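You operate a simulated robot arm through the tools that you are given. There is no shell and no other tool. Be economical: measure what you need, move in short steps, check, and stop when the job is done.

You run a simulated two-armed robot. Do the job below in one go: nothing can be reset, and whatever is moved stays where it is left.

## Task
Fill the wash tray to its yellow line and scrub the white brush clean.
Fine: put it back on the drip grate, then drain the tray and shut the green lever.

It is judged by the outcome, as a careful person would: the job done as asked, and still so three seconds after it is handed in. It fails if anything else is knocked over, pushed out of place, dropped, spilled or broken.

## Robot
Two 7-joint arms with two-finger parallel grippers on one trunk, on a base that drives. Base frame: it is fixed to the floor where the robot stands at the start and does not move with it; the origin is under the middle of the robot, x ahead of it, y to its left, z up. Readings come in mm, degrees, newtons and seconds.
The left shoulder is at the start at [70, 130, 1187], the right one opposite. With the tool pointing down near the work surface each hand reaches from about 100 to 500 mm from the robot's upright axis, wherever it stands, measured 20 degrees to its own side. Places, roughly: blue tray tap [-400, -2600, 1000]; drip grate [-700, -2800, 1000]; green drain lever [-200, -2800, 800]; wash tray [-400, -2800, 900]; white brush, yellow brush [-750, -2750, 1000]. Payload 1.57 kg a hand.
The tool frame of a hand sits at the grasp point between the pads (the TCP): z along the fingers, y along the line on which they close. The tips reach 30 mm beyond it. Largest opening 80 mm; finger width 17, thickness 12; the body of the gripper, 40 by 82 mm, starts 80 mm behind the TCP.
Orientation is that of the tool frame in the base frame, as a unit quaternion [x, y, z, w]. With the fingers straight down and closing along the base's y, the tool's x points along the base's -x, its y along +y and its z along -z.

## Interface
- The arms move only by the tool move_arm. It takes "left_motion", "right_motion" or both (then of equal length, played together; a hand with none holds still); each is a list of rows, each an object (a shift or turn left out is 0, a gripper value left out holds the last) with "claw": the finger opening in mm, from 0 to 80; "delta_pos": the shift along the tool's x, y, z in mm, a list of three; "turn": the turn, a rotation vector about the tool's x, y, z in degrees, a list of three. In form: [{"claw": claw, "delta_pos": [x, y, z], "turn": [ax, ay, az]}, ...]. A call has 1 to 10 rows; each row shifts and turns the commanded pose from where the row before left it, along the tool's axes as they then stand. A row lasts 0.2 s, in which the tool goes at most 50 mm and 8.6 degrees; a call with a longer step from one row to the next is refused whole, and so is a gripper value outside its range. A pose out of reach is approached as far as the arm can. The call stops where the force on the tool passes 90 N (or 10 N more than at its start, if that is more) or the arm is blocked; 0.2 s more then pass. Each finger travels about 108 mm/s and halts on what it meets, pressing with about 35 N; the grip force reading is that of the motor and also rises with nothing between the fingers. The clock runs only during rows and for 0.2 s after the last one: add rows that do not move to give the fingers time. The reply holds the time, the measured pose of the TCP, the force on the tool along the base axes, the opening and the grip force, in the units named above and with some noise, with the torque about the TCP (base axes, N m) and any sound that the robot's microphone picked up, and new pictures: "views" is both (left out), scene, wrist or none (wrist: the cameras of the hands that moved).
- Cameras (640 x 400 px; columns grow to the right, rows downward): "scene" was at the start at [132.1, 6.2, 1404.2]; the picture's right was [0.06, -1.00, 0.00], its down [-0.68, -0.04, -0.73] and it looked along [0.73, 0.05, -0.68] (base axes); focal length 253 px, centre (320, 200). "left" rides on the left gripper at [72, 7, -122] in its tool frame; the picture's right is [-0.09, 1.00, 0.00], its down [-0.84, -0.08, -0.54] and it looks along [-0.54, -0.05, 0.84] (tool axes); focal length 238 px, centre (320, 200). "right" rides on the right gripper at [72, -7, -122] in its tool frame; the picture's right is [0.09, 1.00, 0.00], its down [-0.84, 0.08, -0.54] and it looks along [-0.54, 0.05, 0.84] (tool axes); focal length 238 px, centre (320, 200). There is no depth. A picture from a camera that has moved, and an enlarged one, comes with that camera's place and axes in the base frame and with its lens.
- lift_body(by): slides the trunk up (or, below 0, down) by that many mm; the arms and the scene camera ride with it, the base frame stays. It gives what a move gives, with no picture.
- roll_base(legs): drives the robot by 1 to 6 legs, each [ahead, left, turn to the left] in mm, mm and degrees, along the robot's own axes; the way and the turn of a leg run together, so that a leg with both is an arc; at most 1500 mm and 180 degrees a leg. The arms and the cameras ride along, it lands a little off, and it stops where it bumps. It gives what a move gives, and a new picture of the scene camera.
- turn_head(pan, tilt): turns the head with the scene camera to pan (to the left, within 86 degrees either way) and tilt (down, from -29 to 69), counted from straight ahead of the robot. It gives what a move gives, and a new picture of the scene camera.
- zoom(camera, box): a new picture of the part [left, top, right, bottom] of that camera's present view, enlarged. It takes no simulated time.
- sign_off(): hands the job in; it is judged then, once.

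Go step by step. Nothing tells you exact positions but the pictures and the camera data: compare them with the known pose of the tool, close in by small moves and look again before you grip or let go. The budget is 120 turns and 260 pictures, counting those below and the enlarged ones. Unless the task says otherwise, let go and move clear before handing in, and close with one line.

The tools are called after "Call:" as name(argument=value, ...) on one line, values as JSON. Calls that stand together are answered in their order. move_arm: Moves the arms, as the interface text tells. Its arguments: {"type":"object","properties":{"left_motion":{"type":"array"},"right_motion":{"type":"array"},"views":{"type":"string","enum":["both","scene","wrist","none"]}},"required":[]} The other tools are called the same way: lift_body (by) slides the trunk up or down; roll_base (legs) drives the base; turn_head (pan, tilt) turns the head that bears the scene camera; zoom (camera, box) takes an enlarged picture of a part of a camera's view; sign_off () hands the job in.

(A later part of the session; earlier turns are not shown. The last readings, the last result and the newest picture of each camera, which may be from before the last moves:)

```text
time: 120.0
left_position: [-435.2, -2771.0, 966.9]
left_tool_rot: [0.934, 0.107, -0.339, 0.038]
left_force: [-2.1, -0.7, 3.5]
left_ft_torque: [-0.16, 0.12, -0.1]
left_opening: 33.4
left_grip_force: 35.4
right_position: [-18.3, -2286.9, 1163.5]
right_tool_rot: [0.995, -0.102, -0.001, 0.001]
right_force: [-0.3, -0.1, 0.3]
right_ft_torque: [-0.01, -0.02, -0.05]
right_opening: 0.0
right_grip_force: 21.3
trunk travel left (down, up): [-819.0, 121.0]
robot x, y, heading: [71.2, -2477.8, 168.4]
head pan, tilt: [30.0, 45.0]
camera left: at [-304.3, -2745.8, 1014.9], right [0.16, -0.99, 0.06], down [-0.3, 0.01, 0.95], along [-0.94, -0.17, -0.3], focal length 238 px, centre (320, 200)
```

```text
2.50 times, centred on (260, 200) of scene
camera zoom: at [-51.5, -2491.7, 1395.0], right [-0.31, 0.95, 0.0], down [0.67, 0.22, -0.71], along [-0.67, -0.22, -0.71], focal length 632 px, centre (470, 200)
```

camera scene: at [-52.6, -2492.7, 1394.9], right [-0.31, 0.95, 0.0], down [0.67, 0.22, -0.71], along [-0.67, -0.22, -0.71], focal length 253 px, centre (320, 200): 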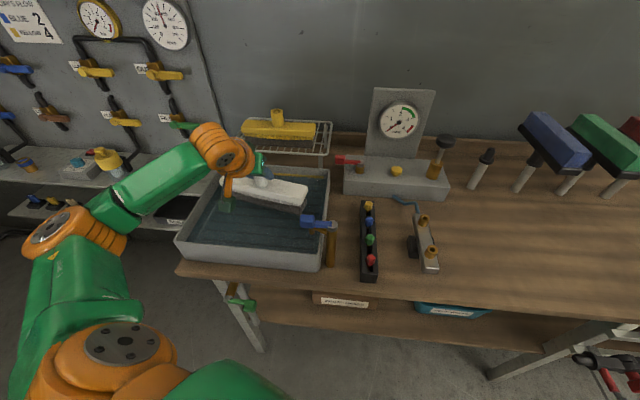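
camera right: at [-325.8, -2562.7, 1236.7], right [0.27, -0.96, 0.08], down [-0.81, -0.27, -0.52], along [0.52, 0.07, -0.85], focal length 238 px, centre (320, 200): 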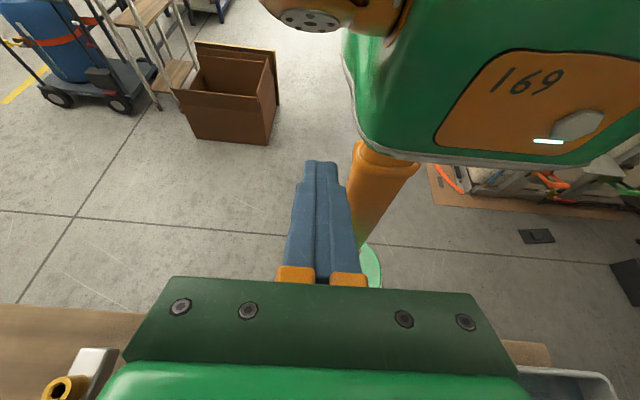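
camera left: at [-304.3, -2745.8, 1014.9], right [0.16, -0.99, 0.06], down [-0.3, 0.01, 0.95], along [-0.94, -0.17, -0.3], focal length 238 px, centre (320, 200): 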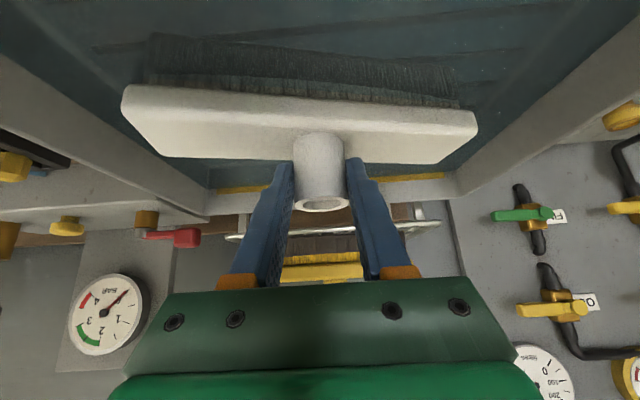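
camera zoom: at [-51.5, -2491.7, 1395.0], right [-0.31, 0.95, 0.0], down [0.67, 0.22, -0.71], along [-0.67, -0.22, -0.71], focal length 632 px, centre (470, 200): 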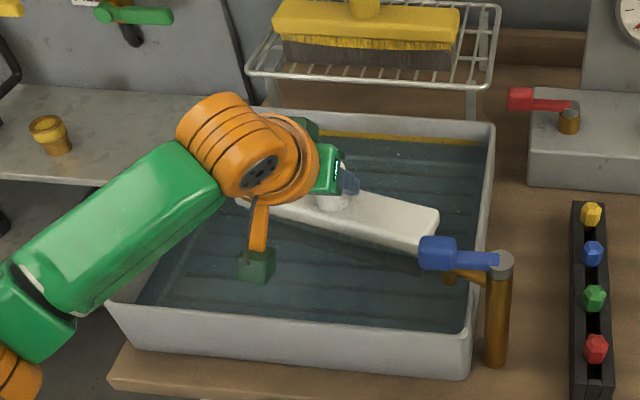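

The grip holds well. I do longer strokes across the ribs, then lift to check the bristles.

Call:
move_arm(left_motion=[{"delta_pos": [-9, 0, 7.6]}, {"delta_pos": [-9, 0, 7.6]}, {"delta_pos": [-9, 0, 7.6]}, {"delta_pos": [9, 0, -7.6]}, {"delta_pos": [9, 0, -7.6]}, {"delta_pos": [9, 0, -7.6]}, {"delta_pos": [9, 0, -7.6]}, {"delta_pos": [9, 0, -7.6]}, {"delta_pos": [9, 0, -7.6]}, {"delta_pos": [-9, 0, 7.6]}], views="none")

Call:
move_arm(left_motion=[{"delta_pos": [-9, 0, 7.6]}, {"delta_pos": [-9, 0, 7.6]}, {"delta_pos": [-9, 0, 7.6]}, {"delta_pos": [-9, 0, 7.6]}, {"delta_pos": [-9, 0, 7.6]}, {"delta_pos": [9, 0, -7.6]}, {"delta_pos": [9, 0, -7.6]}, {"delta_pos": [9, 0, -7.6]}, {"delta_pos": [9, 0, -7.6]}, {"delta_pos": [9, 0, -7.6]}], views="none")

Call:
move_arm(left_motion=[{"delta_pos": [-9, 0, 7.6]}, {"delta_pos": [-9, 0, 7.6]}, {"delta_pos": [-9, 0, 7.6]}, {"delta_pos": [-9, 0, 7.6]}, {"delta_pos": [9, 0, -7.6]}, {"delta_pos": [9, 0, -7.6]}, {"delta_pos": [9, 0, -7.6]}, {"delta_pos": [-9, 0, 7.6]}, {"delta_pos": [-9, 0, 7.6]}, {}], views="wrist")

Call:
zoom(camera="scene", box=[160, 120, 360, 280])

```text
time: 122.2
left_position: [-412.0, -2766.3, 966.4]
left_tool_rot: [0.934, 0.107, -0.339, 0.039]
left_force: [1.0, 0.5, 2.6]
left_ft_torque: [-0.13, -0.01, -0.07]
left_opening: 33.4
left_grip_force: 35.6
right_position: [-18.2, -2287.4, 1162.2]
right_tool_rot: [0.995, -0.102, 0.0, 0.0]
right_force: [-1.2, 1.2, 0.5]
right_ft_torque: [0.02, -0.03, 0.05]
right_opening: 0.1
right_grip_force: 21.0
trunk travel left (down, up): [-819.0, 121.0]
robot x, y, heading: [76.0, -2476.1, 168.5]
head pan, tilt: [30.0, 45.0]
```

```text
time: 124.4
left_position: [-411.6, -2765.9, 966.5]
left_tool_rot: [0.934, 0.107, -0.34, 0.038]
left_force: [-0.4, -0.2, 3.4]
left_ft_torque: [-0.28, 0.06, -0.18]
left_opening: 33.4
left_grip_force: 35.4
right_position: [-18.3, -2288.4, 1163.5]
right_tool_rot: [0.995, -0.102, 0.0, 0.0]
right_force: [0.0, 0.1, -0.1]
right_ft_torque: [0.0, 0.01, -0.02]
right_opening: 0.2
right_grip_force: 21.3
trunk travel left (down, up): [-819.0, 121.0]
robot x, y, heading: [75.4, -2479.0, 168.3]
head pan, tilt: [30.0, 45.0]
```

```text
time: 126.6
left_position: [-445.7, -2773.3, 966.0]
left_tool_rot: [0.934, 0.107, -0.34, 0.039]
left_force: [0.7, 0.3, 2.7]
left_ft_torque: [-0.09, -0.19, 0.12]
left_opening: 33.5
left_grip_force: 34.6
right_position: [-18.2, -2288.3, 1164.3]
right_tool_rot: [0.995, -0.101, 0.0, 0.0]
right_force: [-0.8, 0.1, -0.1]
right_ft_torque: [0.03, 0.0, -0.01]
right_opening: 0.0
right_grip_force: 21.6
trunk travel left (down, up): [-819.0, 121.0]
robot x, y, heading: [75.5, -2477.3, 168.6]
head pan, tilt: [30.0, 45.0]
camera left: at [-314.5, -2748.3, 1014.8], right [0.16, -0.99, 0.06], down [-0.3, 0.01, 0.95], along [-0.94, -0.17, -0.3], focal length 238 px, centre (320, 200)
```

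left: 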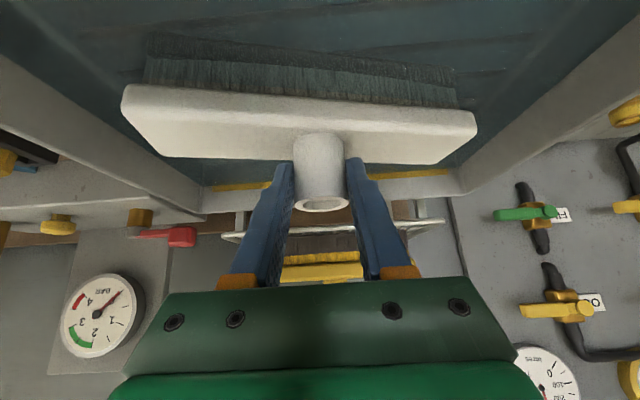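

```text
2.50 times, centred on (260, 200) of scene
camera zoom: at [-50.3, -2491.5, 1395.1], right [-0.31, 0.95, 0.0], down [0.67, 0.22, -0.71], along [-0.67, -0.22, -0.71], focal length 632 px, centre (470, 200)
```

zoom: 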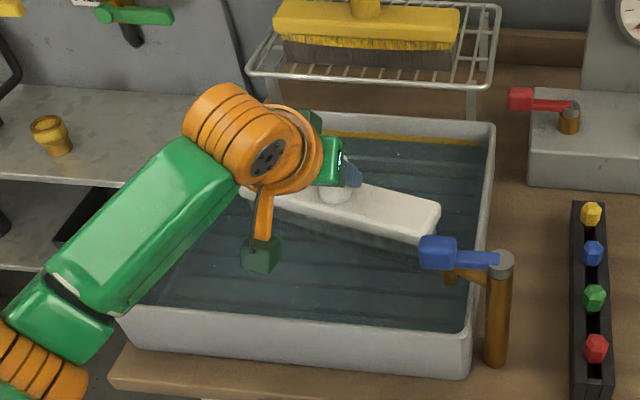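

Call:
move_arm(left_motion=[{"delta_pos": [-3, 0, -4]}, {"delta_pos": [-5.8, 0, -6.9]}, {"delta_pos": [-5.8, 0, -6.9]}, {"delta_pos": [-5.8, 0, -6.9]}, {"delta_pos": [-5.8, 0, -6.9]}, {"delta_pos": [-5.8, 0, -6.9]}, {"delta_pos": [-5.8, 0, -6.9]}, {"delta_pos": [-5.8, 0, -6.9]}, {}], views="wrist")

Call:
zoom(camera="left", box=[120, 20, 500, 200])

```text
time: 128.6
left_position: [-447.7, -2774.1, 1033.2]
left_tool_rot: [0.934, 0.107, -0.339, 0.038]
left_force: [-0.2, 0.9, -1.8]
left_ft_torque: [-0.01, -0.04, -0.02]
left_opening: 33.2
left_grip_force: 35.2
right_position: [-19.2, -2286.8, 1164.1]
right_tool_rot: [0.995, -0.101, 0.0, 0.0]
right_force: [-1.2, -0.2, 0.2]
right_ft_torque: [0.04, -0.02, 0.0]
right_opening: 0.0
right_grip_force: 20.8
trunk travel left (down, up): [-819.0, 121.0]
robot x, y, heading: [71.9, -2478.5, 168.2]
head pan, tilt: [30.0, 45.0]
camera left: at [-316.1, -2749.6, 1081.8], right [0.16, -0.99, 0.06], down [-0.3, 0.01, 0.95], along [-0.94, -0.17, -0.3], focal length 238 px, centre (320, 200)
```

left: 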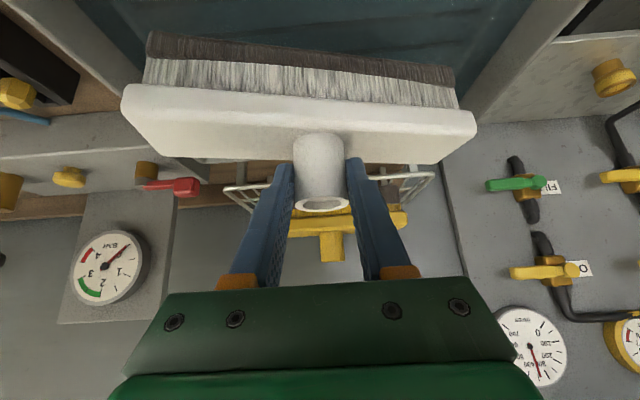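

```text
1.68 times, centred on (310, 110) of left
camera zoom: at [-316.1, -2749.6, 1081.8], right [0.16, -0.99, 0.06], down [-0.3, 0.01, 0.95], along [-0.94, -0.17, -0.3], focal length 401 px, centre (337, 352)
```

zoom: 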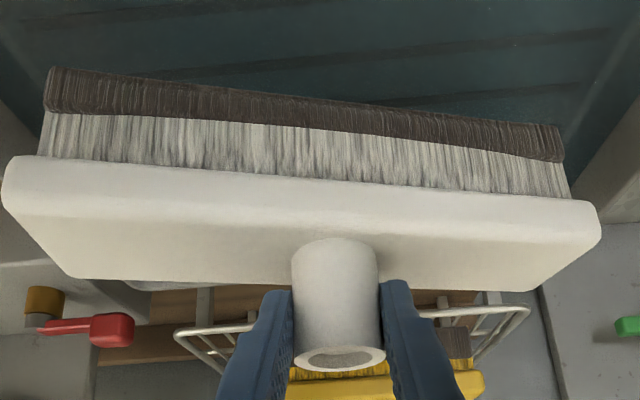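

The dirt band has shrunk to about 60 % of what it was, so scrubbing works. I lower again and do more strokes.

Call:
move_arm(left_motion=[{"delta_pos": [5.8, 0, 6.9]}, {"delta_pos": [5.8, 0, 6.9]}, {"delta_pos": [5.8, 0, 6.9]}, {"delta_pos": [5.8, 0, 6.9]}, {"delta_pos": [5.8, 0, 6.9]}, {"delta_pos": [5.8, 0, 6.9]}, {"delta_pos": [5.8, 0, 6.9]}, {"delta_pos": [3, 0, 4]}, {}], views="none")

Call:
move_arm(left_motion=[{"delta_pos": [-11.5, 0, 9.6]}, {"delta_pos": [-11.5, 0, 9.6]}, {"delta_pos": [11.5, 0, -9.6]}, {"delta_pos": [11.5, 0, -9.6]}, {"delta_pos": [11.5, 0, -9.6]}, {"delta_pos": [11.5, 0, -9.6]}, {"delta_pos": [-11.5, 0, 9.6]}, {"delta_pos": [-11.5, 0, 9.6]}, {"delta_pos": [-11.5, 0, 9.6]}, {"delta_pos": [-11.5, 0, 9.6]}], views="none")

Call:
move_arm(left_motion=[{"delta_pos": [11.5, 0, -9.6]}, {"delta_pos": [11.5, 0, -9.6]}, {"delta_pos": [11.5, 0, -9.6]}, {"delta_pos": [11.5, 0, -9.6]}, {"delta_pos": [-11.5, 0, 9.6]}, {"delta_pos": [-11.5, 0, 9.6]}, {"delta_pos": [-11.5, 0, 9.6]}, {"delta_pos": [-11.5, 0, 9.6]}, {"delta_pos": [11.5, 0, -9.6]}, {"delta_pos": [11.5, 0, -9.6]}], views="none")

Call:
move_arm(left_motion=[{"delta_pos": [11.5, 0, -9.6]}, {"delta_pos": [11.5, 0, -9.6]}, {"delta_pos": [-11.5, 0, 9.6]}, {"delta_pos": [-11.5, 0, 9.6]}, {"delta_pos": [-11.5, 0, 9.6]}, {"delta_pos": [-11.5, 0, 9.6]}, {"delta_pos": [11.5, 0, -9.6]}, {"delta_pos": [11.5, 0, -9.6]}, {"delta_pos": [11.5, 0, -9.6]}, {"delta_pos": [11.5, 0, -9.6]}], views="none")

Call:
move_arm(left_motion=[{"delta_pos": [-11.5, 0, 9.6]}, {"delta_pos": [-11.5, 0, 9.6]}, {"delta_pos": [-11.5, 0, 9.6]}, {"delta_pos": [-11.5, 0, 9.6]}, {"delta_pos": [11.5, 0, -9.6]}, {"delta_pos": [11.5, 0, -9.6]}, {"delta_pos": [11.5, 0, -9.6]}, {"delta_pos": [11.5, 0, -9.6]}, {"delta_pos": [-11.5, 0, 9.6]}, {"delta_pos": [-11.5, 0, 9.6]}], views="wrist")

```text
time: 130.6
left_position: [-447.0, -2773.7, 966.4]
left_tool_rot: [0.934, 0.106, -0.34, 0.038]
left_force: [0.1, -0.1, 3.4]
left_ft_torque: [-0.4, 0.01, -0.03]
left_opening: 33.1
left_grip_force: 34.7
right_position: [-18.3, -2286.8, 1163.2]
right_tool_rot: [0.995, -0.102, 0.0, 0.0]
right_force: [-0.5, -0.6, -0.1]
right_ft_torque: [0.01, 0.0, 0.06]
right_opening: 0.0
right_grip_force: 21.5
trunk travel left (down, up): [-819.0, 121.0]
robot x, y, heading: [75.5, -2477.5, 168.4]
head pan, tilt: [30.0, 45.0]
```

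```text
time: 132.8
left_position: [-474.9, -2780.2, 967.1]
left_tool_rot: [0.934, 0.107, -0.338, 0.038]
left_force: [0.1, -0.3, 2.9]
left_ft_torque: [-0.05, -0.1, 0.24]
left_opening: 33.4
left_grip_force: 34.8
right_position: [-18.1, -2287.7, 1162.9]
right_tool_rot: [0.995, -0.102, 0.0, 0.001]
right_force: [-1.1, 0.3, -0.3]
right_ft_torque: [0.01, -0.01, 0.01]
right_opening: 0.0
right_grip_force: 21.7
trunk travel left (down, up): [-819.0, 121.0]
robot x, y, heading: [75.3, -2482.2, 168.5]
head pan, tilt: [30.0, 45.0]
```

```text
time: 135.0
left_position: [-446.0, -2774.2, 966.6]
left_tool_rot: [0.934, 0.106, -0.339, 0.038]
left_force: [1.0, 0.1, 1.7]
left_ft_torque: [-0.37, 0.0, 0.09]
left_opening: 33.2
left_grip_force: 34.8
right_position: [-19.3, -2287.3, 1164.1]
right_tool_rot: [0.995, -0.103, 0.0, 0.0]
right_force: [-0.4, -0.3, 0.3]
right_ft_torque: [0.01, -0.02, -0.02]
right_opening: 0.1
right_grip_force: 21.2
trunk travel left (down, up): [-819.0, 121.0]
robot x, y, heading: [75.2, -2480.7, 168.2]
head pan, tilt: [30.0, 45.0]
```

```text
time: 137.2
left_position: [-417.1, -2766.1, 967.1]
left_tool_rot: [0.934, 0.107, -0.339, 0.039]
left_force: [-0.1, 0.2, 5.4]
left_ft_torque: [-0.2, 0.09, -0.08]
left_opening: 33.3
left_grip_force: 34.2
right_position: [-18.2, -2286.1, 1164.0]
right_tool_rot: [0.995, -0.102, 0.0, 0.0]
right_force: [0.0, -0.5, 0.0]
right_ft_torque: [0.03, -0.02, 0.0]
right_opening: 0.0
right_grip_force: 21.4
trunk travel left (down, up): [-819.0, 121.0]
robot x, y, heading: [74.7, -2479.8, 168.1]
head pan, tilt: [30.0, 45.0]
```

```text
time: 139.4
left_position: [-446.0, -2773.9, 967.3]
left_tool_rot: [0.933, 0.107, -0.341, 0.038]
left_force: [-0.2, 0.5, 3.1]
left_ft_torque: [-0.09, -0.15, 0.23]
left_opening: 33.4
left_grip_force: 34.8
right_position: [-17.7, -2287.4, 1164.3]
right_tool_rot: [0.995, -0.102, -0.002, -0.001]
right_force: [-0.1, 1.0, 1.3]
right_ft_torque: [0.01, -0.02, -0.02]
right_opening: 0.0
right_grip_force: 21.4
trunk travel left (down, up): [-819.0, 121.0]
robot x, y, heading: [75.3, -2477.0, 168.1]
head pan, tilt: [30.0, 45.0]
camera left: at [-314.8, -2748.1, 1014.9], right [0.16, -0.99, 0.06], down [-0.3, 0.01, 0.95], along [-0.94, -0.17, -0.3], focal length 238 px, centre (320, 200)
```

left: 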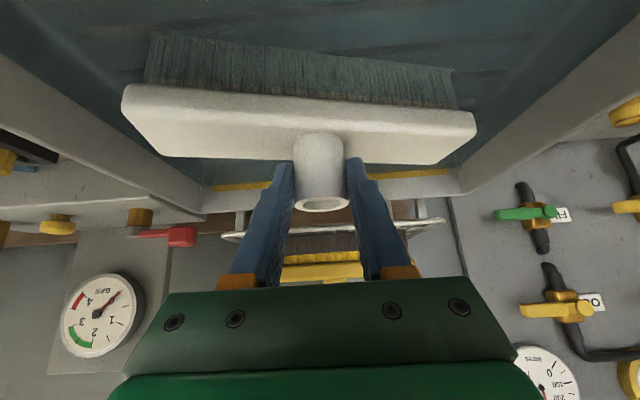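

The bristles look uniformly light now. I add one more set of strokes for certainty and lift to check.

Call:
move_arm(left_motion=[{"delta_pos": [-11.5, 0, 9.6]}, {"delta_pos": [-11.5, 0, 9.6]}, {"delta_pos": [11.5, 0, -9.6]}, {"delta_pos": [11.5, 0, -9.6]}, {"delta_pos": [11.5, 0, -9.6]}, {"delta_pos": [11.5, 0, -9.6]}, {"delta_pos": [-11.5, 0, 9.6]}, {"delta_pos": [-11.5, 0, 9.6]}, {"delta_pos": [0, 10, 0]}, {"delta_pos": [0, -10, 0]}], views="none")

Call:
move_arm(left_motion=[{"delta_pos": [-3, 0, -4]}, {"delta_pos": [-5.8, 0, -6.9]}, {"delta_pos": [-5.8, 0, -6.9]}, {"delta_pos": [-5.8, 0, -6.9]}, {"delta_pos": [-5.8, 0, -6.9]}, {"delta_pos": [-5.8, 0, -6.9]}, {"delta_pos": [-5.8, 0, -6.9]}, {"delta_pos": [-5.8, 0, -6.9]}, {}], views="both")

Call:
zoom(camera="left", box=[120, 20, 500, 200])

```text
time: 141.6
left_position: [-446.3, -2775.7, 968.2]
left_tool_rot: [0.934, 0.107, -0.34, 0.038]
left_force: [0.1, -4.1, 2.0]
left_ft_torque: [0.34, -0.17, -0.11]
left_opening: 33.2
left_grip_force: 34.5
right_position: [-16.8, -2288.1, 1164.2]
right_tool_rot: [0.995, -0.101, 0.0, 0.0]
right_force: [0.1, 0.9, 0.2]
right_ft_torque: [-0.01, 0.0, 0.0]
right_opening: 0.0
right_grip_force: 21.6
trunk travel left (down, up): [-819.0, 121.0]
robot x, y, heading: [75.8, -2477.0, 168.2]
head pan, tilt: [30.0, 45.0]
```

```text
time: 143.6
left_position: [-447.8, -2773.8, 1034.5]
left_tool_rot: [0.934, 0.107, -0.338, 0.037]
left_force: [-0.1, -0.1, -3.7]
left_ft_torque: [-0.01, -0.03, 0.01]
left_opening: 33.2
left_grip_force: 35.5
right_position: [-19.9, -2288.2, 1165.3]
right_tool_rot: [0.995, -0.102, 0.0, 0.0]
right_force: [-0.2, 0.4, 0.4]
right_ft_torque: [-0.01, 0.01, 0.01]
right_opening: 0.0
right_grip_force: 21.6
trunk travel left (down, up): [-819.0, 121.0]
robot x, y, heading: [76.8, -2477.4, 168.3]
head pan, tilt: [30.0, 45.0]
camera scene: at [-52.6, -2492.8, 1394.9], right [-0.31, 0.95, 0.0], down [0.67, 0.22, -0.71], along [-0.67, -0.22, -0.71], focal length 253 px, centre (320, 200)
camera left: at [-316.5, -2749.4, 1082.1], right [0.16, -0.99, 0.06], down [-0.31, 0.01, 0.95], along [-0.94, -0.17, -0.3], focal length 238 px, centre (320, 200)
```

scene: 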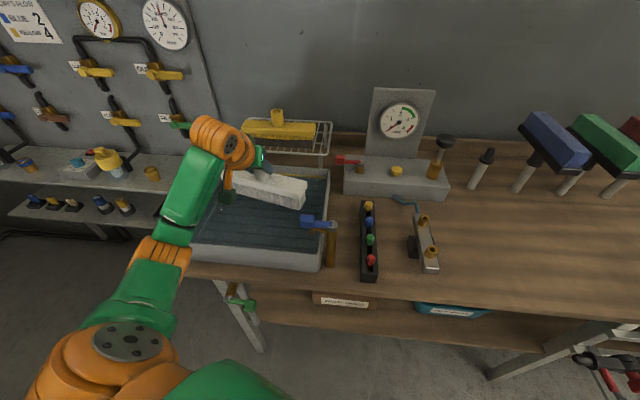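
left: 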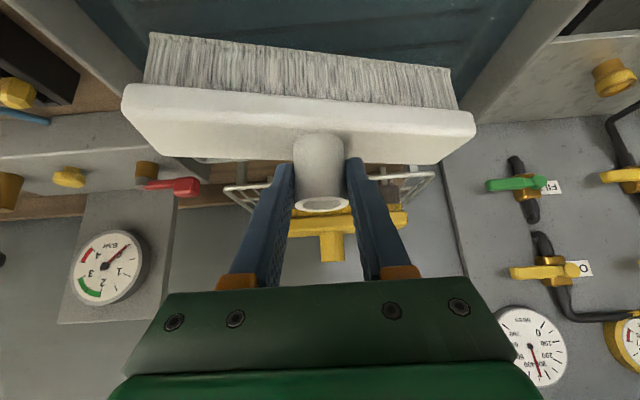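

```text
1.68 times, centred on (310, 110) of left
camera zoom: at [-316.5, -2749.4, 1082.1], right [0.16, -0.99, 0.06], down [-0.31, 0.01, 0.95], along [-0.94, -0.17, -0.3], focal length 401 px, centre (337, 352)
```

zoom: 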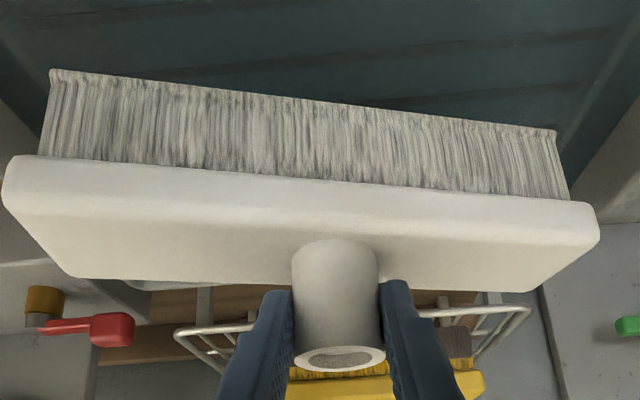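

The bristles are clean all along. I raise the brush, and counter-roll the hand about 7° since the brush hangs with its right end low.

Call:
move_arm(left_motion=[{"delta_pos": [-5.8, 0, -6.9], "turn": [1.8, 0, -1.5]}, {"delta_pos": [-5.8, 0, -6.9], "turn": [1.8, 0, -1.5]}, {"delta_pos": [-5.8, 0, -6.9], "turn": [1.8, 0, -1.5]}, {"delta_pos": [-9, 0, -10.7]}, {"delta_pos": [-9, 0, -10.7]}, {"delta_pos": [-9, 0, -10.7]}, {"delta_pos": [-9, 0, -10.7]}, {"delta_pos": [-9, 0, -10.7]}, {"delta_pos": [-9, 0, -10.7]}, {}], views="both")

Call:
zoom(camera="scene", box=[160, 60, 360, 220])

```text
time: 145.8
left_position: [-444.6, -2785.5, 1144.0]
left_tool_rot: [0.93, 0.127, -0.345, -0.019]
left_force: [-0.2, -0.6, -2.6]
left_ft_torque: [0.02, -0.02, 0.03]
left_opening: 33.6
left_grip_force: 35.2
right_position: [-19.0, -2287.9, 1163.2]
right_tool_rot: [0.995, -0.102, 0.0, 0.0]
right_force: [-0.5, -0.6, -0.2]
right_ft_torque: [0.01, -0.02, -0.01]
right_opening: 0.1
right_grip_force: 21.3
trunk travel left (down, up): [-819.0, 121.0]
robot x, y, heading: [76.5, -2477.3, 168.3]
head pan, tilt: [30.0, 45.0]
camera scene: at [-52.7, -2492.8, 1394.9], right [-0.31, 0.95, 0.0], down [0.67, 0.22, -0.71], along [-0.67, -0.22, -0.71], focal length 253 px, centre (320, 200)
camera left: at [-312.7, -2766.5, 1191.5], right [0.16, -0.99, -0.06], down [-0.28, -0.11, 0.95], along [-0.95, -0.13, -0.29], focal length 238 px, centre (320, 200)
```

scene: 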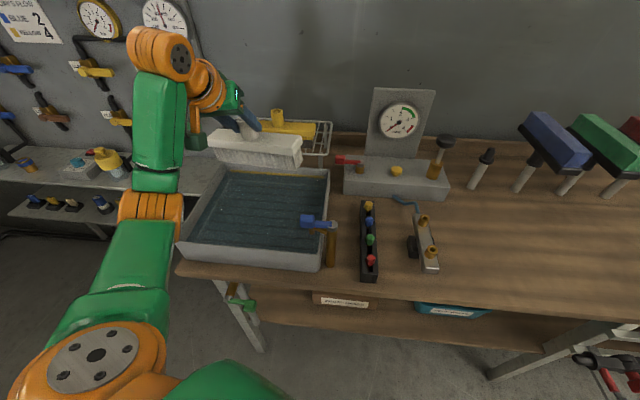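
left: 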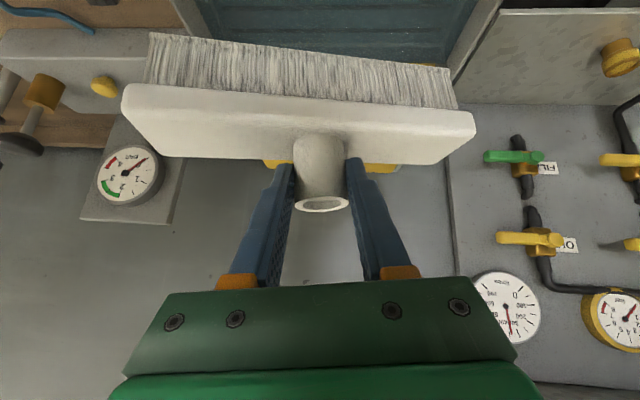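

```text
2.50 times, centred on (260, 140) of scene
camera zoom: at [-52.7, -2492.8, 1394.9], right [-0.31, 0.95, 0.0], down [0.67, 0.22, -0.71], along [-0.67, -0.22, -0.71], focal length 632 px, centre (470, 350)
```

zoom: 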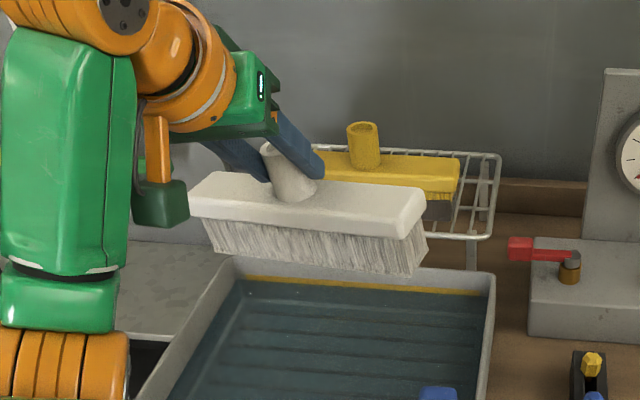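

Parallel pads can't let the socket roll, so what I saw was yaw slip instead. I undo the roll and measure again.

Call:
move_arm(left_motion=[{"turn": [-1.8, 0, 1.5]}, {"turn": [-1.8, 0, 1.5]}, {"turn": [-1.8, 0, 1.5]}, {}], views="wrist")

Call:
zoom(camera="scene", box=[160, 60, 360, 220])

```text
time: 146.8
left_position: [-446.0, -2785.5, 1143.7]
left_tool_rot: [0.934, 0.107, -0.339, 0.038]
left_force: [-0.7, -0.3, -2.2]
left_ft_torque: [0.0, -0.06, 0.0]
left_opening: 33.1
left_grip_force: 35.3
right_position: [-19.5, -2288.6, 1162.7]
right_tool_rot: [0.995, -0.102, 0.001, 0.001]
right_force: [0.5, -0.1, 0.7]
right_ft_torque: [0.01, 0.0, 0.03]
right_opening: 0.0
right_grip_force: 21.2
trunk travel left (down, up): [-819.0, 121.0]
robot x, y, heading: [76.9, -2477.9, 168.3]
head pan, tilt: [30.0, 45.0]
camera left: at [-314.1, -2760.6, 1192.4], right [0.15, -0.99, 0.06], down [-0.3, 0.01, 0.95], along [-0.94, -0.17, -0.3], focal length 238 px, centre (320, 200)
```

left: 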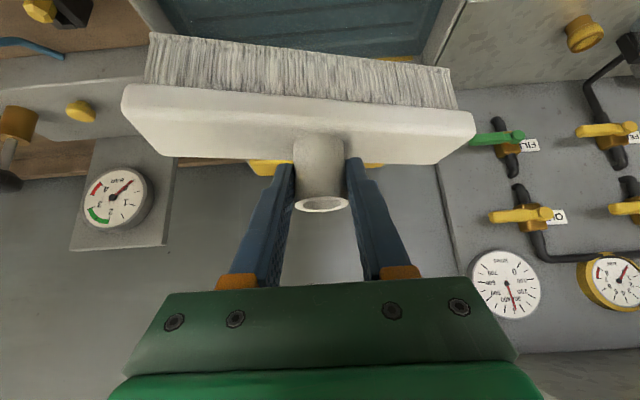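

```text
2.50 times, centred on (260, 140) of scene
camera zoom: at [-52.6, -2492.8, 1394.9], right [-0.31, 0.95, 0.0], down [0.67, 0.22, -0.71], along [-0.67, -0.22, -0.71], focal length 632 px, centre (470, 350)
```

zoom: 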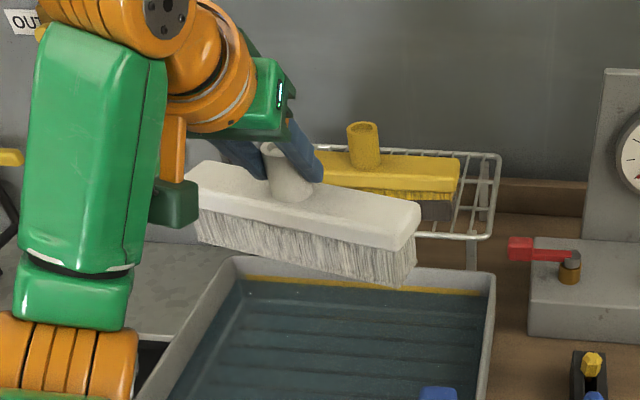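

I correct the yaw by 10°, raise the brush to a safe height, and drive back in by the same path.

Call:
move_arm(left_motion=[{"turn": [-3.2, 0, -3.85], "delta_pos": [-5.8, 0, -6.9]}, {"turn": [-3.2, 0, -3.85], "delta_pos": [-5.8, 0, -6.9]}, {"delta_pos": [-7.7, 0, -9.2]}, {"delta_pos": [-7.7, 0, -9.2]}, {"delta_pos": [-7.7, 0, -9.2]}, {"delta_pos": [-7.7, 0, -9.2]}, {"delta_pos": [-7.7, 0, -9.2]}, {}], views="none")

Call:
roll_base(legs=[[118, 54, 0]])

Call:
zoom(camera="scene", box=[160, 40, 400, 220])

```text
time: 148.6
left_position: [-445.7, -2785.6, 1221.5]
left_tool_rot: [0.921, 0.188, -0.334, 0.067]
left_force: [0.2, -0.1, -2.7]
left_ft_torque: [0.0, -0.01, 0.04]
left_opening: 33.5
left_grip_force: 35.2
right_position: [-20.0, -2286.8, 1163.2]
right_tool_rot: [0.995, -0.102, 0.0, -0.001]
right_force: [-0.1, 0.3, -0.4]
right_ft_torque: [-0.04, 0.01, -0.02]
right_opening: 0.1
right_grip_force: 21.0
trunk travel left (down, up): [-819.0, 121.0]
robot x, y, heading: [74.8, -2481.5, 168.7]
head pan, tilt: [30.0, 45.0]
```

```text
time: 149.9
left_position: [-567.6, -2813.6, 1223.6]
left_tool_rot: [0.921, 0.188, -0.336, 0.067]
left_force: [0.2, 0.5, -2.3]
left_ft_torque: [-0.01, -0.07, -0.02]
left_opening: 33.4
left_grip_force: 35.5
right_position: [-141.1, -2316.5, 1164.8]
right_tool_rot: [0.995, -0.102, 0.0, 0.0]
right_force: [-0.4, -0.1, 0.7]
right_ft_torque: [0.0, -0.01, 0.0]
right_opening: 0.1
right_grip_force: 21.0
trunk travel left (down, up): [-819.0, 121.0]
robot x, y, heading: [-50.2, -2510.1, 168.1]
head pan, tilt: [30.0, 45.0]
camera scene: at [-174.9, -2520.0, 1395.3], right [-0.31, 0.95, 0.0], down [0.67, 0.22, -0.71], along [-0.67, -0.22, -0.71], focal length 253 px, centre (320, 200)
```

scene: 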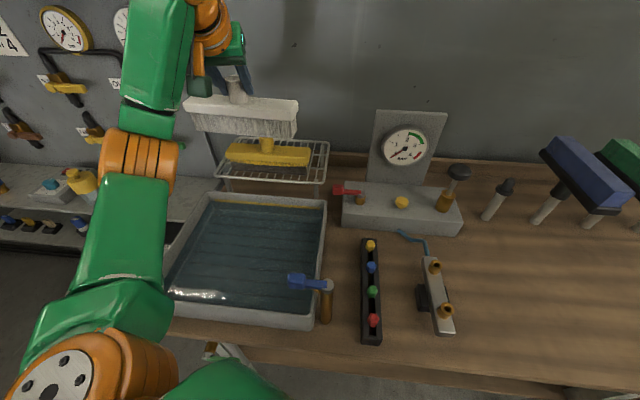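

```text
2.22 times, centred on (280, 130) of scene
camera zoom: at [-174.9, -2520.0, 1395.3], right [-0.31, 0.95, 0.0], down [0.67, 0.22, -0.71], along [-0.67, -0.22, -0.71], focal length 562 px, centre (409, 356)
```

zoom: 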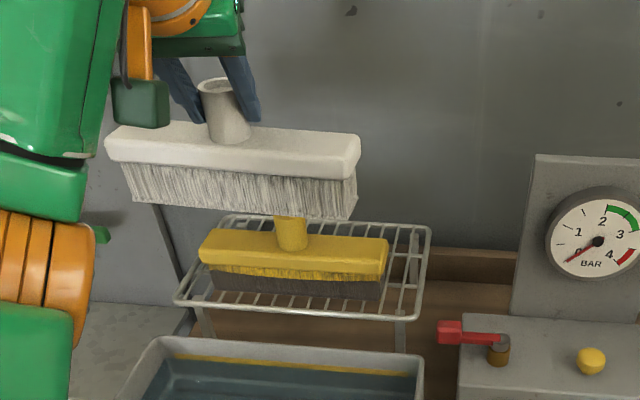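

Brush is now parallel with the yellow one. I drive the second leg in.

Call:
roll_base(legs=[[118, 54, 0]])

Call:
zoom(camera="left", box=[0, 0, 640, 400])

```text
time: 151.2
left_position: [-693.9, -2841.4, 1223.7]
left_tool_rot: [0.921, 0.189, -0.335, 0.068]
left_force: [0.8, 0.0, -2.1]
left_ft_torque: [0.02, -0.04, 0.01]
left_opening: 33.2
left_grip_force: 35.1
right_position: [-268.3, -2343.8, 1163.1]
right_tool_rot: [0.995, -0.101, -0.001, 0.0]
right_force: [-0.4, 0.6, -0.7]
right_ft_torque: [0.0, 0.05, 0.01]
right_opening: 0.0
right_grip_force: 21.2
trunk travel left (down, up): [-819.0, 121.0]
robot x, y, heading: [-178.7, -2533.0, 168.3]
head pan, tilt: [30.0, 45.0]
camera scene: at [-300.1, -2548.8, 1395.3], right [-0.31, 0.95, 0.0], down [0.67, 0.22, -0.71], along [-0.67, -0.22, -0.71], focal length 253 px, centre (320, 200)
```

scene: 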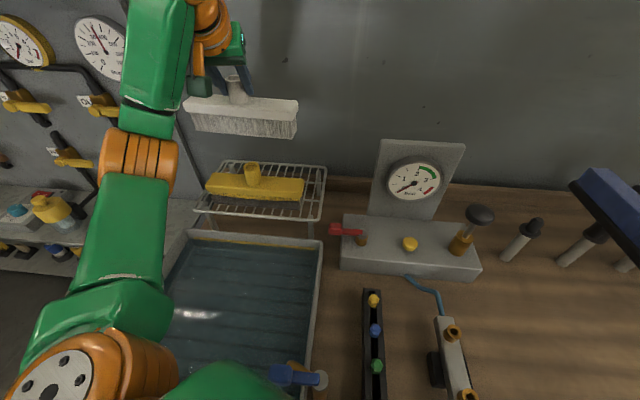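

```text
1.00 times, centred on (320, 200) of left (not enlarged: the box is as wide or as high as the picture)
camera zoom: at [-568.6, -2794.2, 1271.8], right [0.33, -0.94, 0.06], down [-0.3, -0.05, 0.95], along [-0.9, -0.33, -0.3], focal length 238 px, centre (320, 200)
```

zoom: 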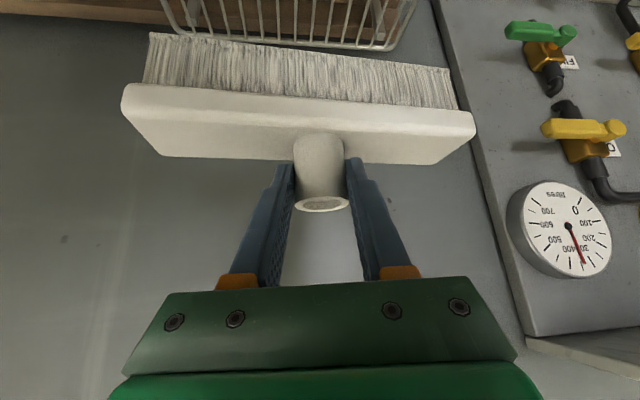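

Call:
move_arm(left_motion=[{"delta_pos": [-11.3, -5.5, 9.5]}, {"delta_pos": [-11.3, -5.5, 9.5]}, {"delta_pos": [-11.3, -5.5, 9.5]}, {"delta_pos": [-5, -5.5, 15]}, {"delta_pos": [6.4, 0, 7.7]}, {"delta_pos": [6.4, 0, 7.7]}, {}], views="both")

```text
time: 152.8
left_position: [-759.3, -2844.7, 1193.2]
left_tool_rot: [0.921, 0.188, -0.334, 0.067]
left_force: [0.0, -0.1, -2.8]
left_ft_torque: [-0.02, -0.02, 0.03]
left_opening: 33.4
left_grip_force: 35.3
right_position: [-271.7, -2345.1, 1164.0]
right_tool_rot: [0.995, -0.101, -0.001, -0.001]
right_force: [-0.5, 0.3, -0.3]
right_ft_torque: [0.0, -0.01, 0.0]
right_opening: 0.3
right_grip_force: 20.9
trunk travel left (down, up): [-819.0, 121.0]
robot x, y, heading: [-175.2, -2534.5, 168.2]
head pan, tilt: [30.0, 45.0]
camera scene: at [-304.7, -2549.7, 1394.9], right [-0.31, 0.95, 0.0], down [0.67, 0.22, -0.71], along [-0.67, -0.22, -0.71], focal length 253 px, centre (320, 200)
camera left: at [-634.4, -2797.7, 1241.4], right [0.33, -0.94, 0.06], down [-0.3, -0.05, 0.95], along [-0.9, -0.33, -0.3], focal length 238 px, centre (320, 200)
```

scene: 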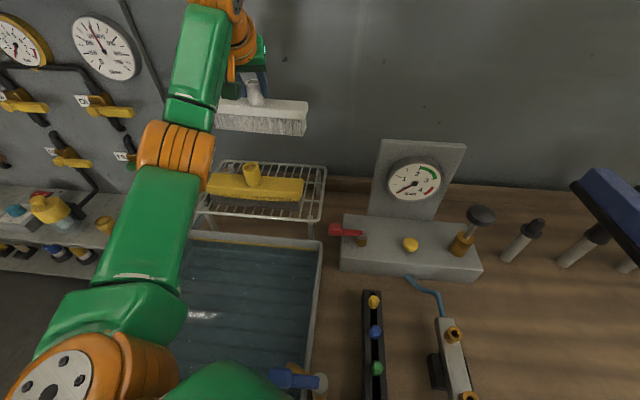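
left: 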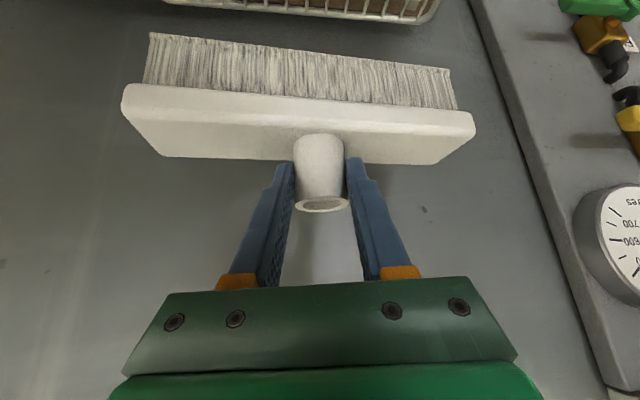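

Call:
move_arm(left_motion=[{"delta_pos": [7, 0, 8.4]}, {"delta_pos": [7, 0, 8.4]}, {"delta_pos": [7, 0, 8.4]}, {"delta_pos": [7, 0, 8.4]}, {"delta_pos": [7, 0, 8.4]}, {"delta_pos": [7, 0, 8.4]}, {"delta_pos": [7, 0, 8.4]}, {"delta_pos": [7, 0, 8.4]}, {"delta_pos": [7, 0, 8.4]}, {}], views="both")

Call:
zoom(camera="scene", box=[180, 80, 340, 220])

```text
time: 155.0
left_position: [-759.6, -2845.3, 1094.1]
left_tool_rot: [0.922, 0.188, -0.333, 0.067]
left_force: [0.5, -0.6, -2.0]
left_ft_torque: [-0.01, -0.01, 0.02]
left_opening: 33.3
left_grip_force: 34.7
right_position: [-270.8, -2344.2, 1163.1]
right_tool_rot: [0.995, -0.101, 0.0, 0.0]
right_force: [0.0, -0.9, 0.9]
right_ft_torque: [0.04, -0.01, -0.01]
right_opening: 0.3
right_grip_force: 21.2
trunk travel left (down, up): [-819.0, 121.0]
robot x, y, heading: [-175.7, -2536.1, 168.4]
head pan, tilt: [30.0, 45.0]
camera scene: at [-304.5, -2549.9, 1394.9], right [-0.31, 0.95, 0.0], down [0.67, 0.22, -0.71], along [-0.67, -0.22, -0.71], focal length 253 px, centre (320, 200)
camera left: at [-634.7, -2797.6, 1142.8], right [0.33, -0.94, 0.06], down [-0.3, -0.05, 0.95], along [-0.9, -0.33, -0.3], focal length 238 px, centre (320, 200)
```

scene: 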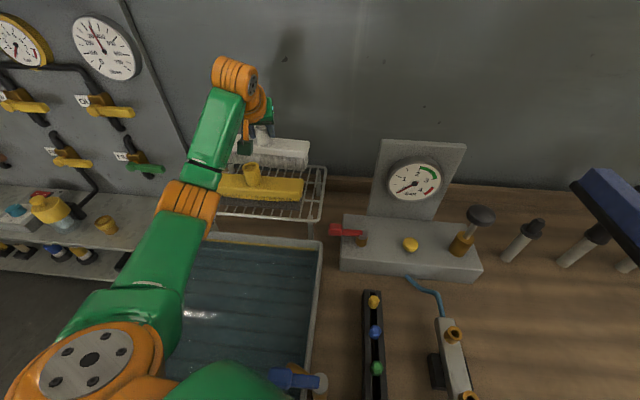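
left: 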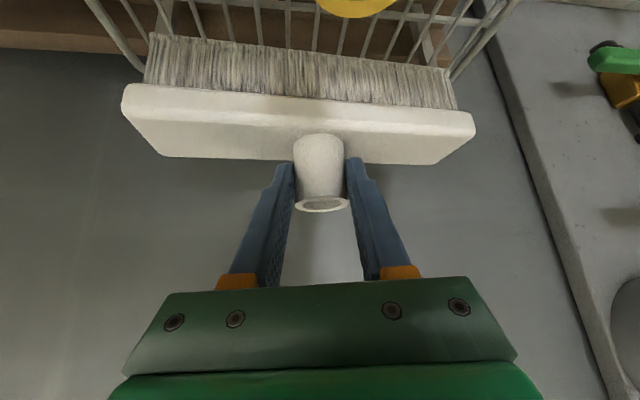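

```text
2.86 times, centred on (260, 150) of scene
camera zoom: at [-304.5, -2549.9, 1394.9], right [-0.31, 0.95, 0.0], down [0.67, 0.22, -0.71], along [-0.67, -0.22, -0.71], focal length 723 px, centre (491, 343)
```

zoom: 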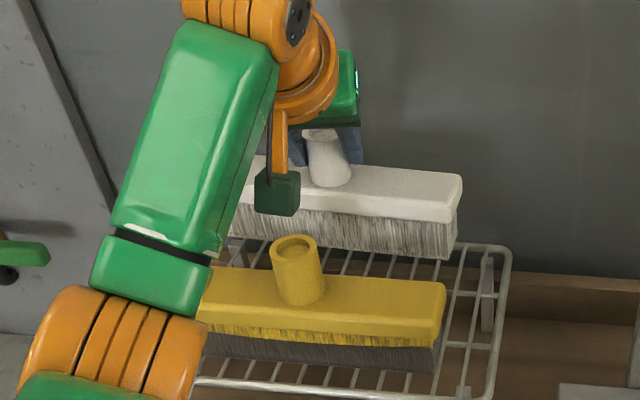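

Call:
move_arm(left_motion=[{"delta_pos": [3.2, 0, 3.8]}, {"delta_pos": [3.2, 0, 3.8]}, {"delta_pos": [3.2, 0, 3.8]}, {"delta_pos": [3.2, 0, 3.8]}, {"delta_pos": [1.9, 0, 2.3]}, {}], views="none")

Call:
move_arm(left_motion=[{"delta_pos": [1.9, 0, 2.3]}, {"delta_pos": [1.9, 0, 2.3]}, {}], views="both")

Call:
zoom(camera="scene", box=[180, 80, 340, 220])

```text
time: 156.4
left_position: [-759.4, -2845.1, 1073.6]
left_tool_rot: [0.921, 0.189, -0.333, 0.067]
left_force: [0.0, -0.1, -3.0]
left_ft_torque: [0.05, -0.01, 0.0]
left_opening: 33.2
left_grip_force: 35.0
right_position: [-271.6, -2345.4, 1163.4]
right_tool_rot: [0.995, -0.1, 0.0, -0.001]
right_force: [-0.8, -0.8, 0.0]
right_ft_torque: [0.02, -0.03, 0.01]
right_opening: 0.0
right_grip_force: 21.4
trunk travel left (down, up): [-819.0, 121.0]
robot x, y, heading: [-175.2, -2534.2, 168.4]
head pan, tilt: [30.0, 45.0]
```

```text
time: 157.2
left_position: [-758.9, -2844.7, 1065.4]
left_tool_rot: [0.921, 0.188, -0.334, 0.067]
left_force: [-0.6, 0.0, -2.7]
left_ft_torque: [-0.01, 0.0, 0.02]
left_opening: 33.3
left_grip_force: 35.0
right_position: [-271.3, -2344.5, 1164.0]
right_tool_rot: [0.995, -0.101, 0.0, -0.001]
right_force: [-0.1, 0.3, -0.2]
right_ft_torque: [0.0, -0.02, 0.01]
right_opening: 0.0
right_grip_force: 21.2
trunk travel left (down, up): [-819.0, 121.0]
robot x, y, heading: [-176.4, -2533.6, 168.4]
head pan, tilt: [30.0, 45.0]
camera scene: at [-304.5, -2549.9, 1394.9], right [-0.31, 0.95, 0.0], down [0.67, 0.22, -0.71], along [-0.67, -0.22, -0.71], focal length 253 px, centre (320, 200)
camera left: at [-634.5, -2797.3, 1114.2], right [0.32, -0.94, 0.06], down [-0.3, -0.05, 0.95], along [-0.9, -0.33, -0.3], focal length 238 px, centre (320, 200)
```

scene: 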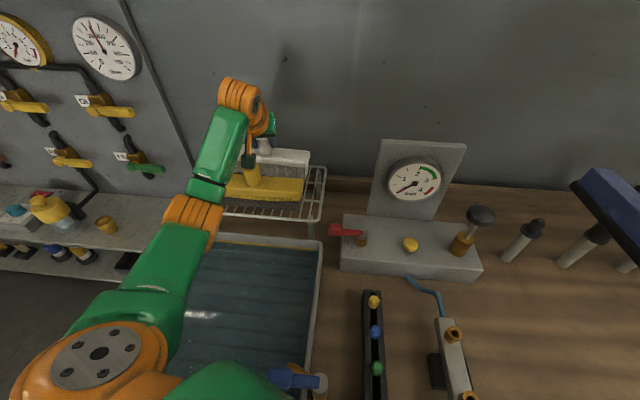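
left: 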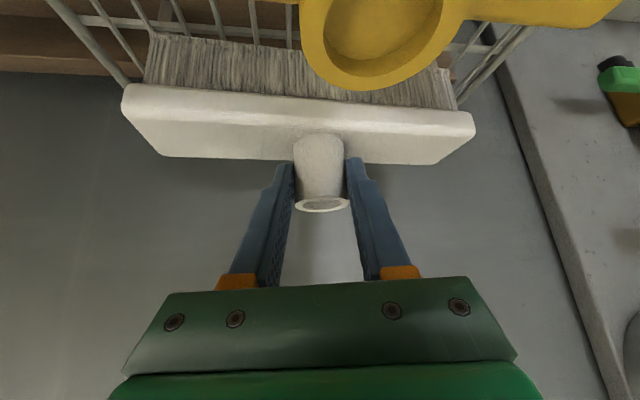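

```text
2.86 times, centred on (260, 150) of scene
camera zoom: at [-304.5, -2549.9, 1394.9], right [-0.31, 0.95, 0.0], down [0.67, 0.22, -0.71], along [-0.67, -0.22, -0.71], focal length 723 px, centre (491, 343)
```

zoom: 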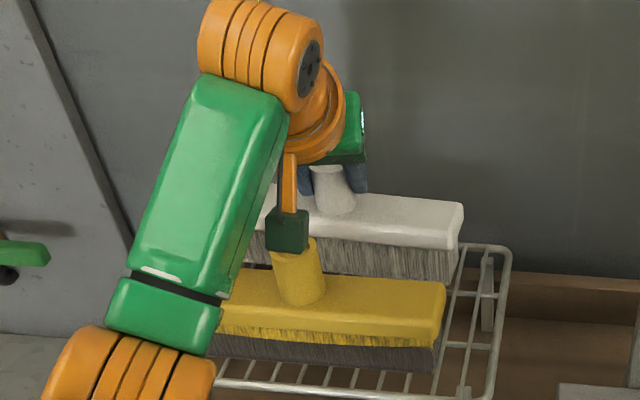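

Call:
move_arm(left_motion=[{"delta_pos": [1.6, 0, 1.9]}, {"delta_pos": [1.3, 0, 1.5]}, {}], views="none")

Call:
move_arm(left_motion=[{"delta_pos": [1.3, 0, 1.5]}, {}], views="none")

Call:
zoom(camera="left", box=[0, 0, 640, 400])

```text
time: 158.0
left_position: [-759.4, -2845.1, 1062.5]
left_tool_rot: [0.921, 0.188, -0.333, 0.067]
left_force: [0.2, 0.8, -3.6]
left_ft_torque: [-0.01, -0.02, -0.02]
left_opening: 33.2
left_grip_force: 35.4
right_position: [-270.2, -2345.0, 1164.8]
right_tool_rot: [0.995, -0.101, 0.001, 0.0]
right_force: [-0.5, -0.9, -0.4]
right_ft_torque: [0.0, 0.01, 0.01]
right_opening: 0.1
right_grip_force: 21.8
trunk travel left (down, up): [-819.0, 121.0]
robot x, y, heading: [-171.6, -2535.4, 168.3]
head pan, tilt: [30.0, 45.0]
```

```text
time: 158.6
left_position: [-759.9, -2844.0, 1059.4]
left_tool_rot: [0.921, 0.188, -0.334, 0.068]
left_force: [0.6, -0.3, -2.6]
left_ft_torque: [-0.01, -0.02, -0.04]
left_opening: 33.3
left_grip_force: 34.7
right_position: [-270.9, -2345.3, 1163.7]
right_tool_rot: [0.995, -0.1, 0.001, -0.001]
right_force: [-1.1, 0.7, -1.4]
right_ft_torque: [0.04, -0.01, -0.02]
right_opening: 0.0
right_grip_force: 21.0
trunk travel left (down, up): [-819.0, 121.0]
robot x, y, heading: [-177.8, -2535.7, 168.1]
head pan, tilt: [30.0, 45.0]
```

```text
1.00 times, centred on (320, 200) of left (not enlarged: the box is as wide or as high as the picture)
camera zoom: at [-634.5, -2797.1, 1107.9], right [0.33, -0.94, 0.06], down [-0.3, -0.05, 0.95], along [-0.9, -0.33, -0.3], focal length 238 px, centre (320, 200)
```

zoom: 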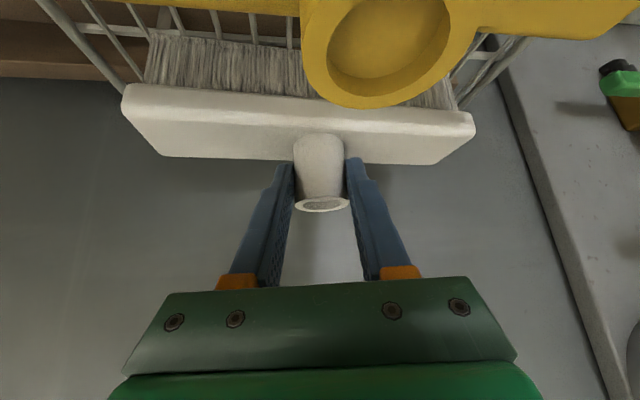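

Call:
move_arm(left_motion=[{"delta_pos": [1.3, 0, 1.5]}, {"delta_pos": [1.3, 0, 1.5]}, {}], views="none")

Call:
move_arm(left_motion=[{"delta_pos": [1.3, 0, 1.5]}, {}], views="none")

Call:
zoom(camera="scene", box=[200, 100, 340, 220])

```text
time: 159.4
left_position: [-757.7, -2843.0, 1059.3]
left_tool_rot: [0.92, 0.188, -0.336, 0.068]
left_force: [-4.6, -3.1, 13.7]
left_ft_torque: [-0.25, 0.27, -0.02]
left_opening: 33.4
left_grip_force: 35.8
right_position: [-270.3, -2343.8, 1163.9]
right_tool_rot: [0.995, -0.101, -0.001, 0.0]
right_force: [-0.5, -0.4, 0.3]
right_ft_torque: [0.0, -0.02, 0.0]
right_opening: 0.0
right_grip_force: 21.1
trunk travel left (down, up): [-819.0, 121.0]
robot x, y, heading: [-175.0, -2533.4, 168.3]
head pan, tilt: [30.0, 45.0]
```

```text
time: 160.0
left_position: [-756.6, -2844.2, 1058.1]
left_tool_rot: [0.92, 0.189, -0.338, 0.067]
left_force: [-8.4, -5.4, 26.4]
left_ft_torque: [-0.29, 0.56, 0.03]
left_opening: 33.4
left_grip_force: 35.3
right_position: [-266.2, -2342.8, 1163.0]
right_tool_rot: [0.995, -0.101, -0.002, 0.001]
right_force: [-0.9, 0.0, -0.1]
right_ft_torque: [0.02, -0.01, 0.03]
right_opening: 0.2
right_grip_force: 21.0
trunk travel left (down, up): [-819.0, 121.0]
robot x, y, heading: [-175.8, -2536.2, 168.4]
head pan, tilt: [30.0, 45.0]
```

```text
3.33 times, centred on (270, 160) of scene
camera zoom: at [-298.8, -2547.3, 1395.7], right [-0.31, 0.95, 0.0], down [0.67, 0.22, -0.71], along [-0.67, -0.22, -0.7], focal length 843 px, centre (487, 333)
```

zoom: 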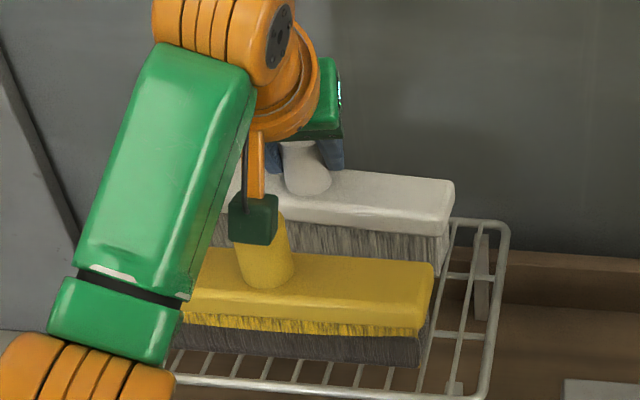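

The brush is seated on the grate. I ease the pressure off and open the fingers.

Call:
move_arm(left_motion=[{"delta_pos": [-2, 0, -2.4]}, {}, {"claw": 60}, {"claw": 80}, {}, {}], views="both")

Call:
zoom(camera="scene", box=[200, 100, 340, 220])

```text
time: 161.4
left_position: [-759.0, -2844.3, 1058.3]
left_tool_rot: [0.922, 0.188, -0.333, 0.068]
left_force: [0.1, 0.2, 0.1]
left_ft_torque: [-0.01, 0.04, 0.0]
left_opening: 80.0
left_grip_force: 0.0
right_position: [-271.0, -2344.0, 1164.3]
right_tool_rot: [0.995, -0.101, 0.0, 0.0]
right_force: [-1.1, -0.9, -0.4]
right_ft_torque: [0.04, -0.04, -0.01]
right_opening: 0.0
right_grip_force: 21.7
trunk travel left (down, up): [-819.0, 121.0]
robot x, y, heading: [-176.4, -2532.7, 168.3]
head pan, tilt: [30.0, 45.0]
camera scene: at [-303.8, -2549.6, 1394.9], right [-0.31, 0.95, 0.0], down [0.67, 0.22, -0.71], along [-0.67, -0.22, -0.71], focal length 253 px, centre (320, 200)
camera left: at [-634.1, -2797.0, 1105.7], right [0.33, -0.94, 0.06], down [-0.3, -0.05, 0.95], along [-0.9, -0.33, -0.3], focal length 238 px, centre (320, 200)
```

scene: 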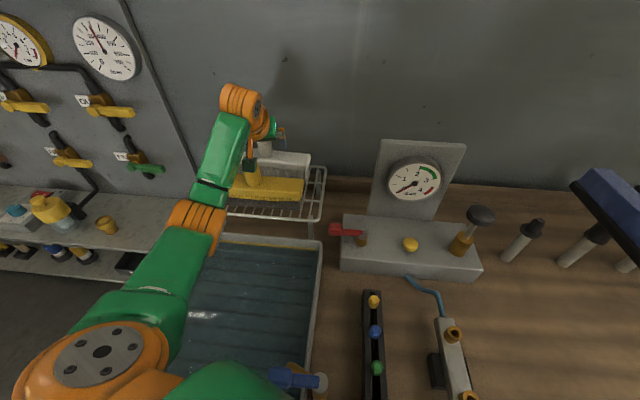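
left: 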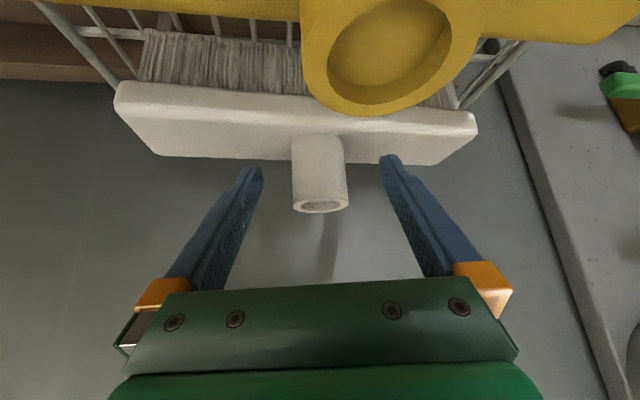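

```text
3.33 times, centred on (270, 160) of scene
camera zoom: at [-303.8, -2549.6, 1394.9], right [-0.31, 0.95, 0.0], down [0.67, 0.22, -0.71], along [-0.67, -0.22, -0.71], focal length 843 px, centre (487, 333)
```

zoom: 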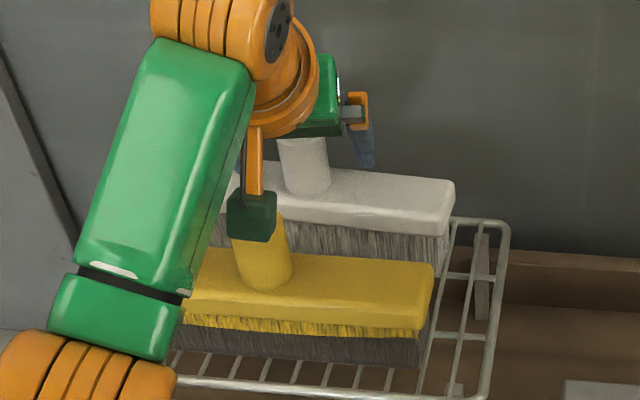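

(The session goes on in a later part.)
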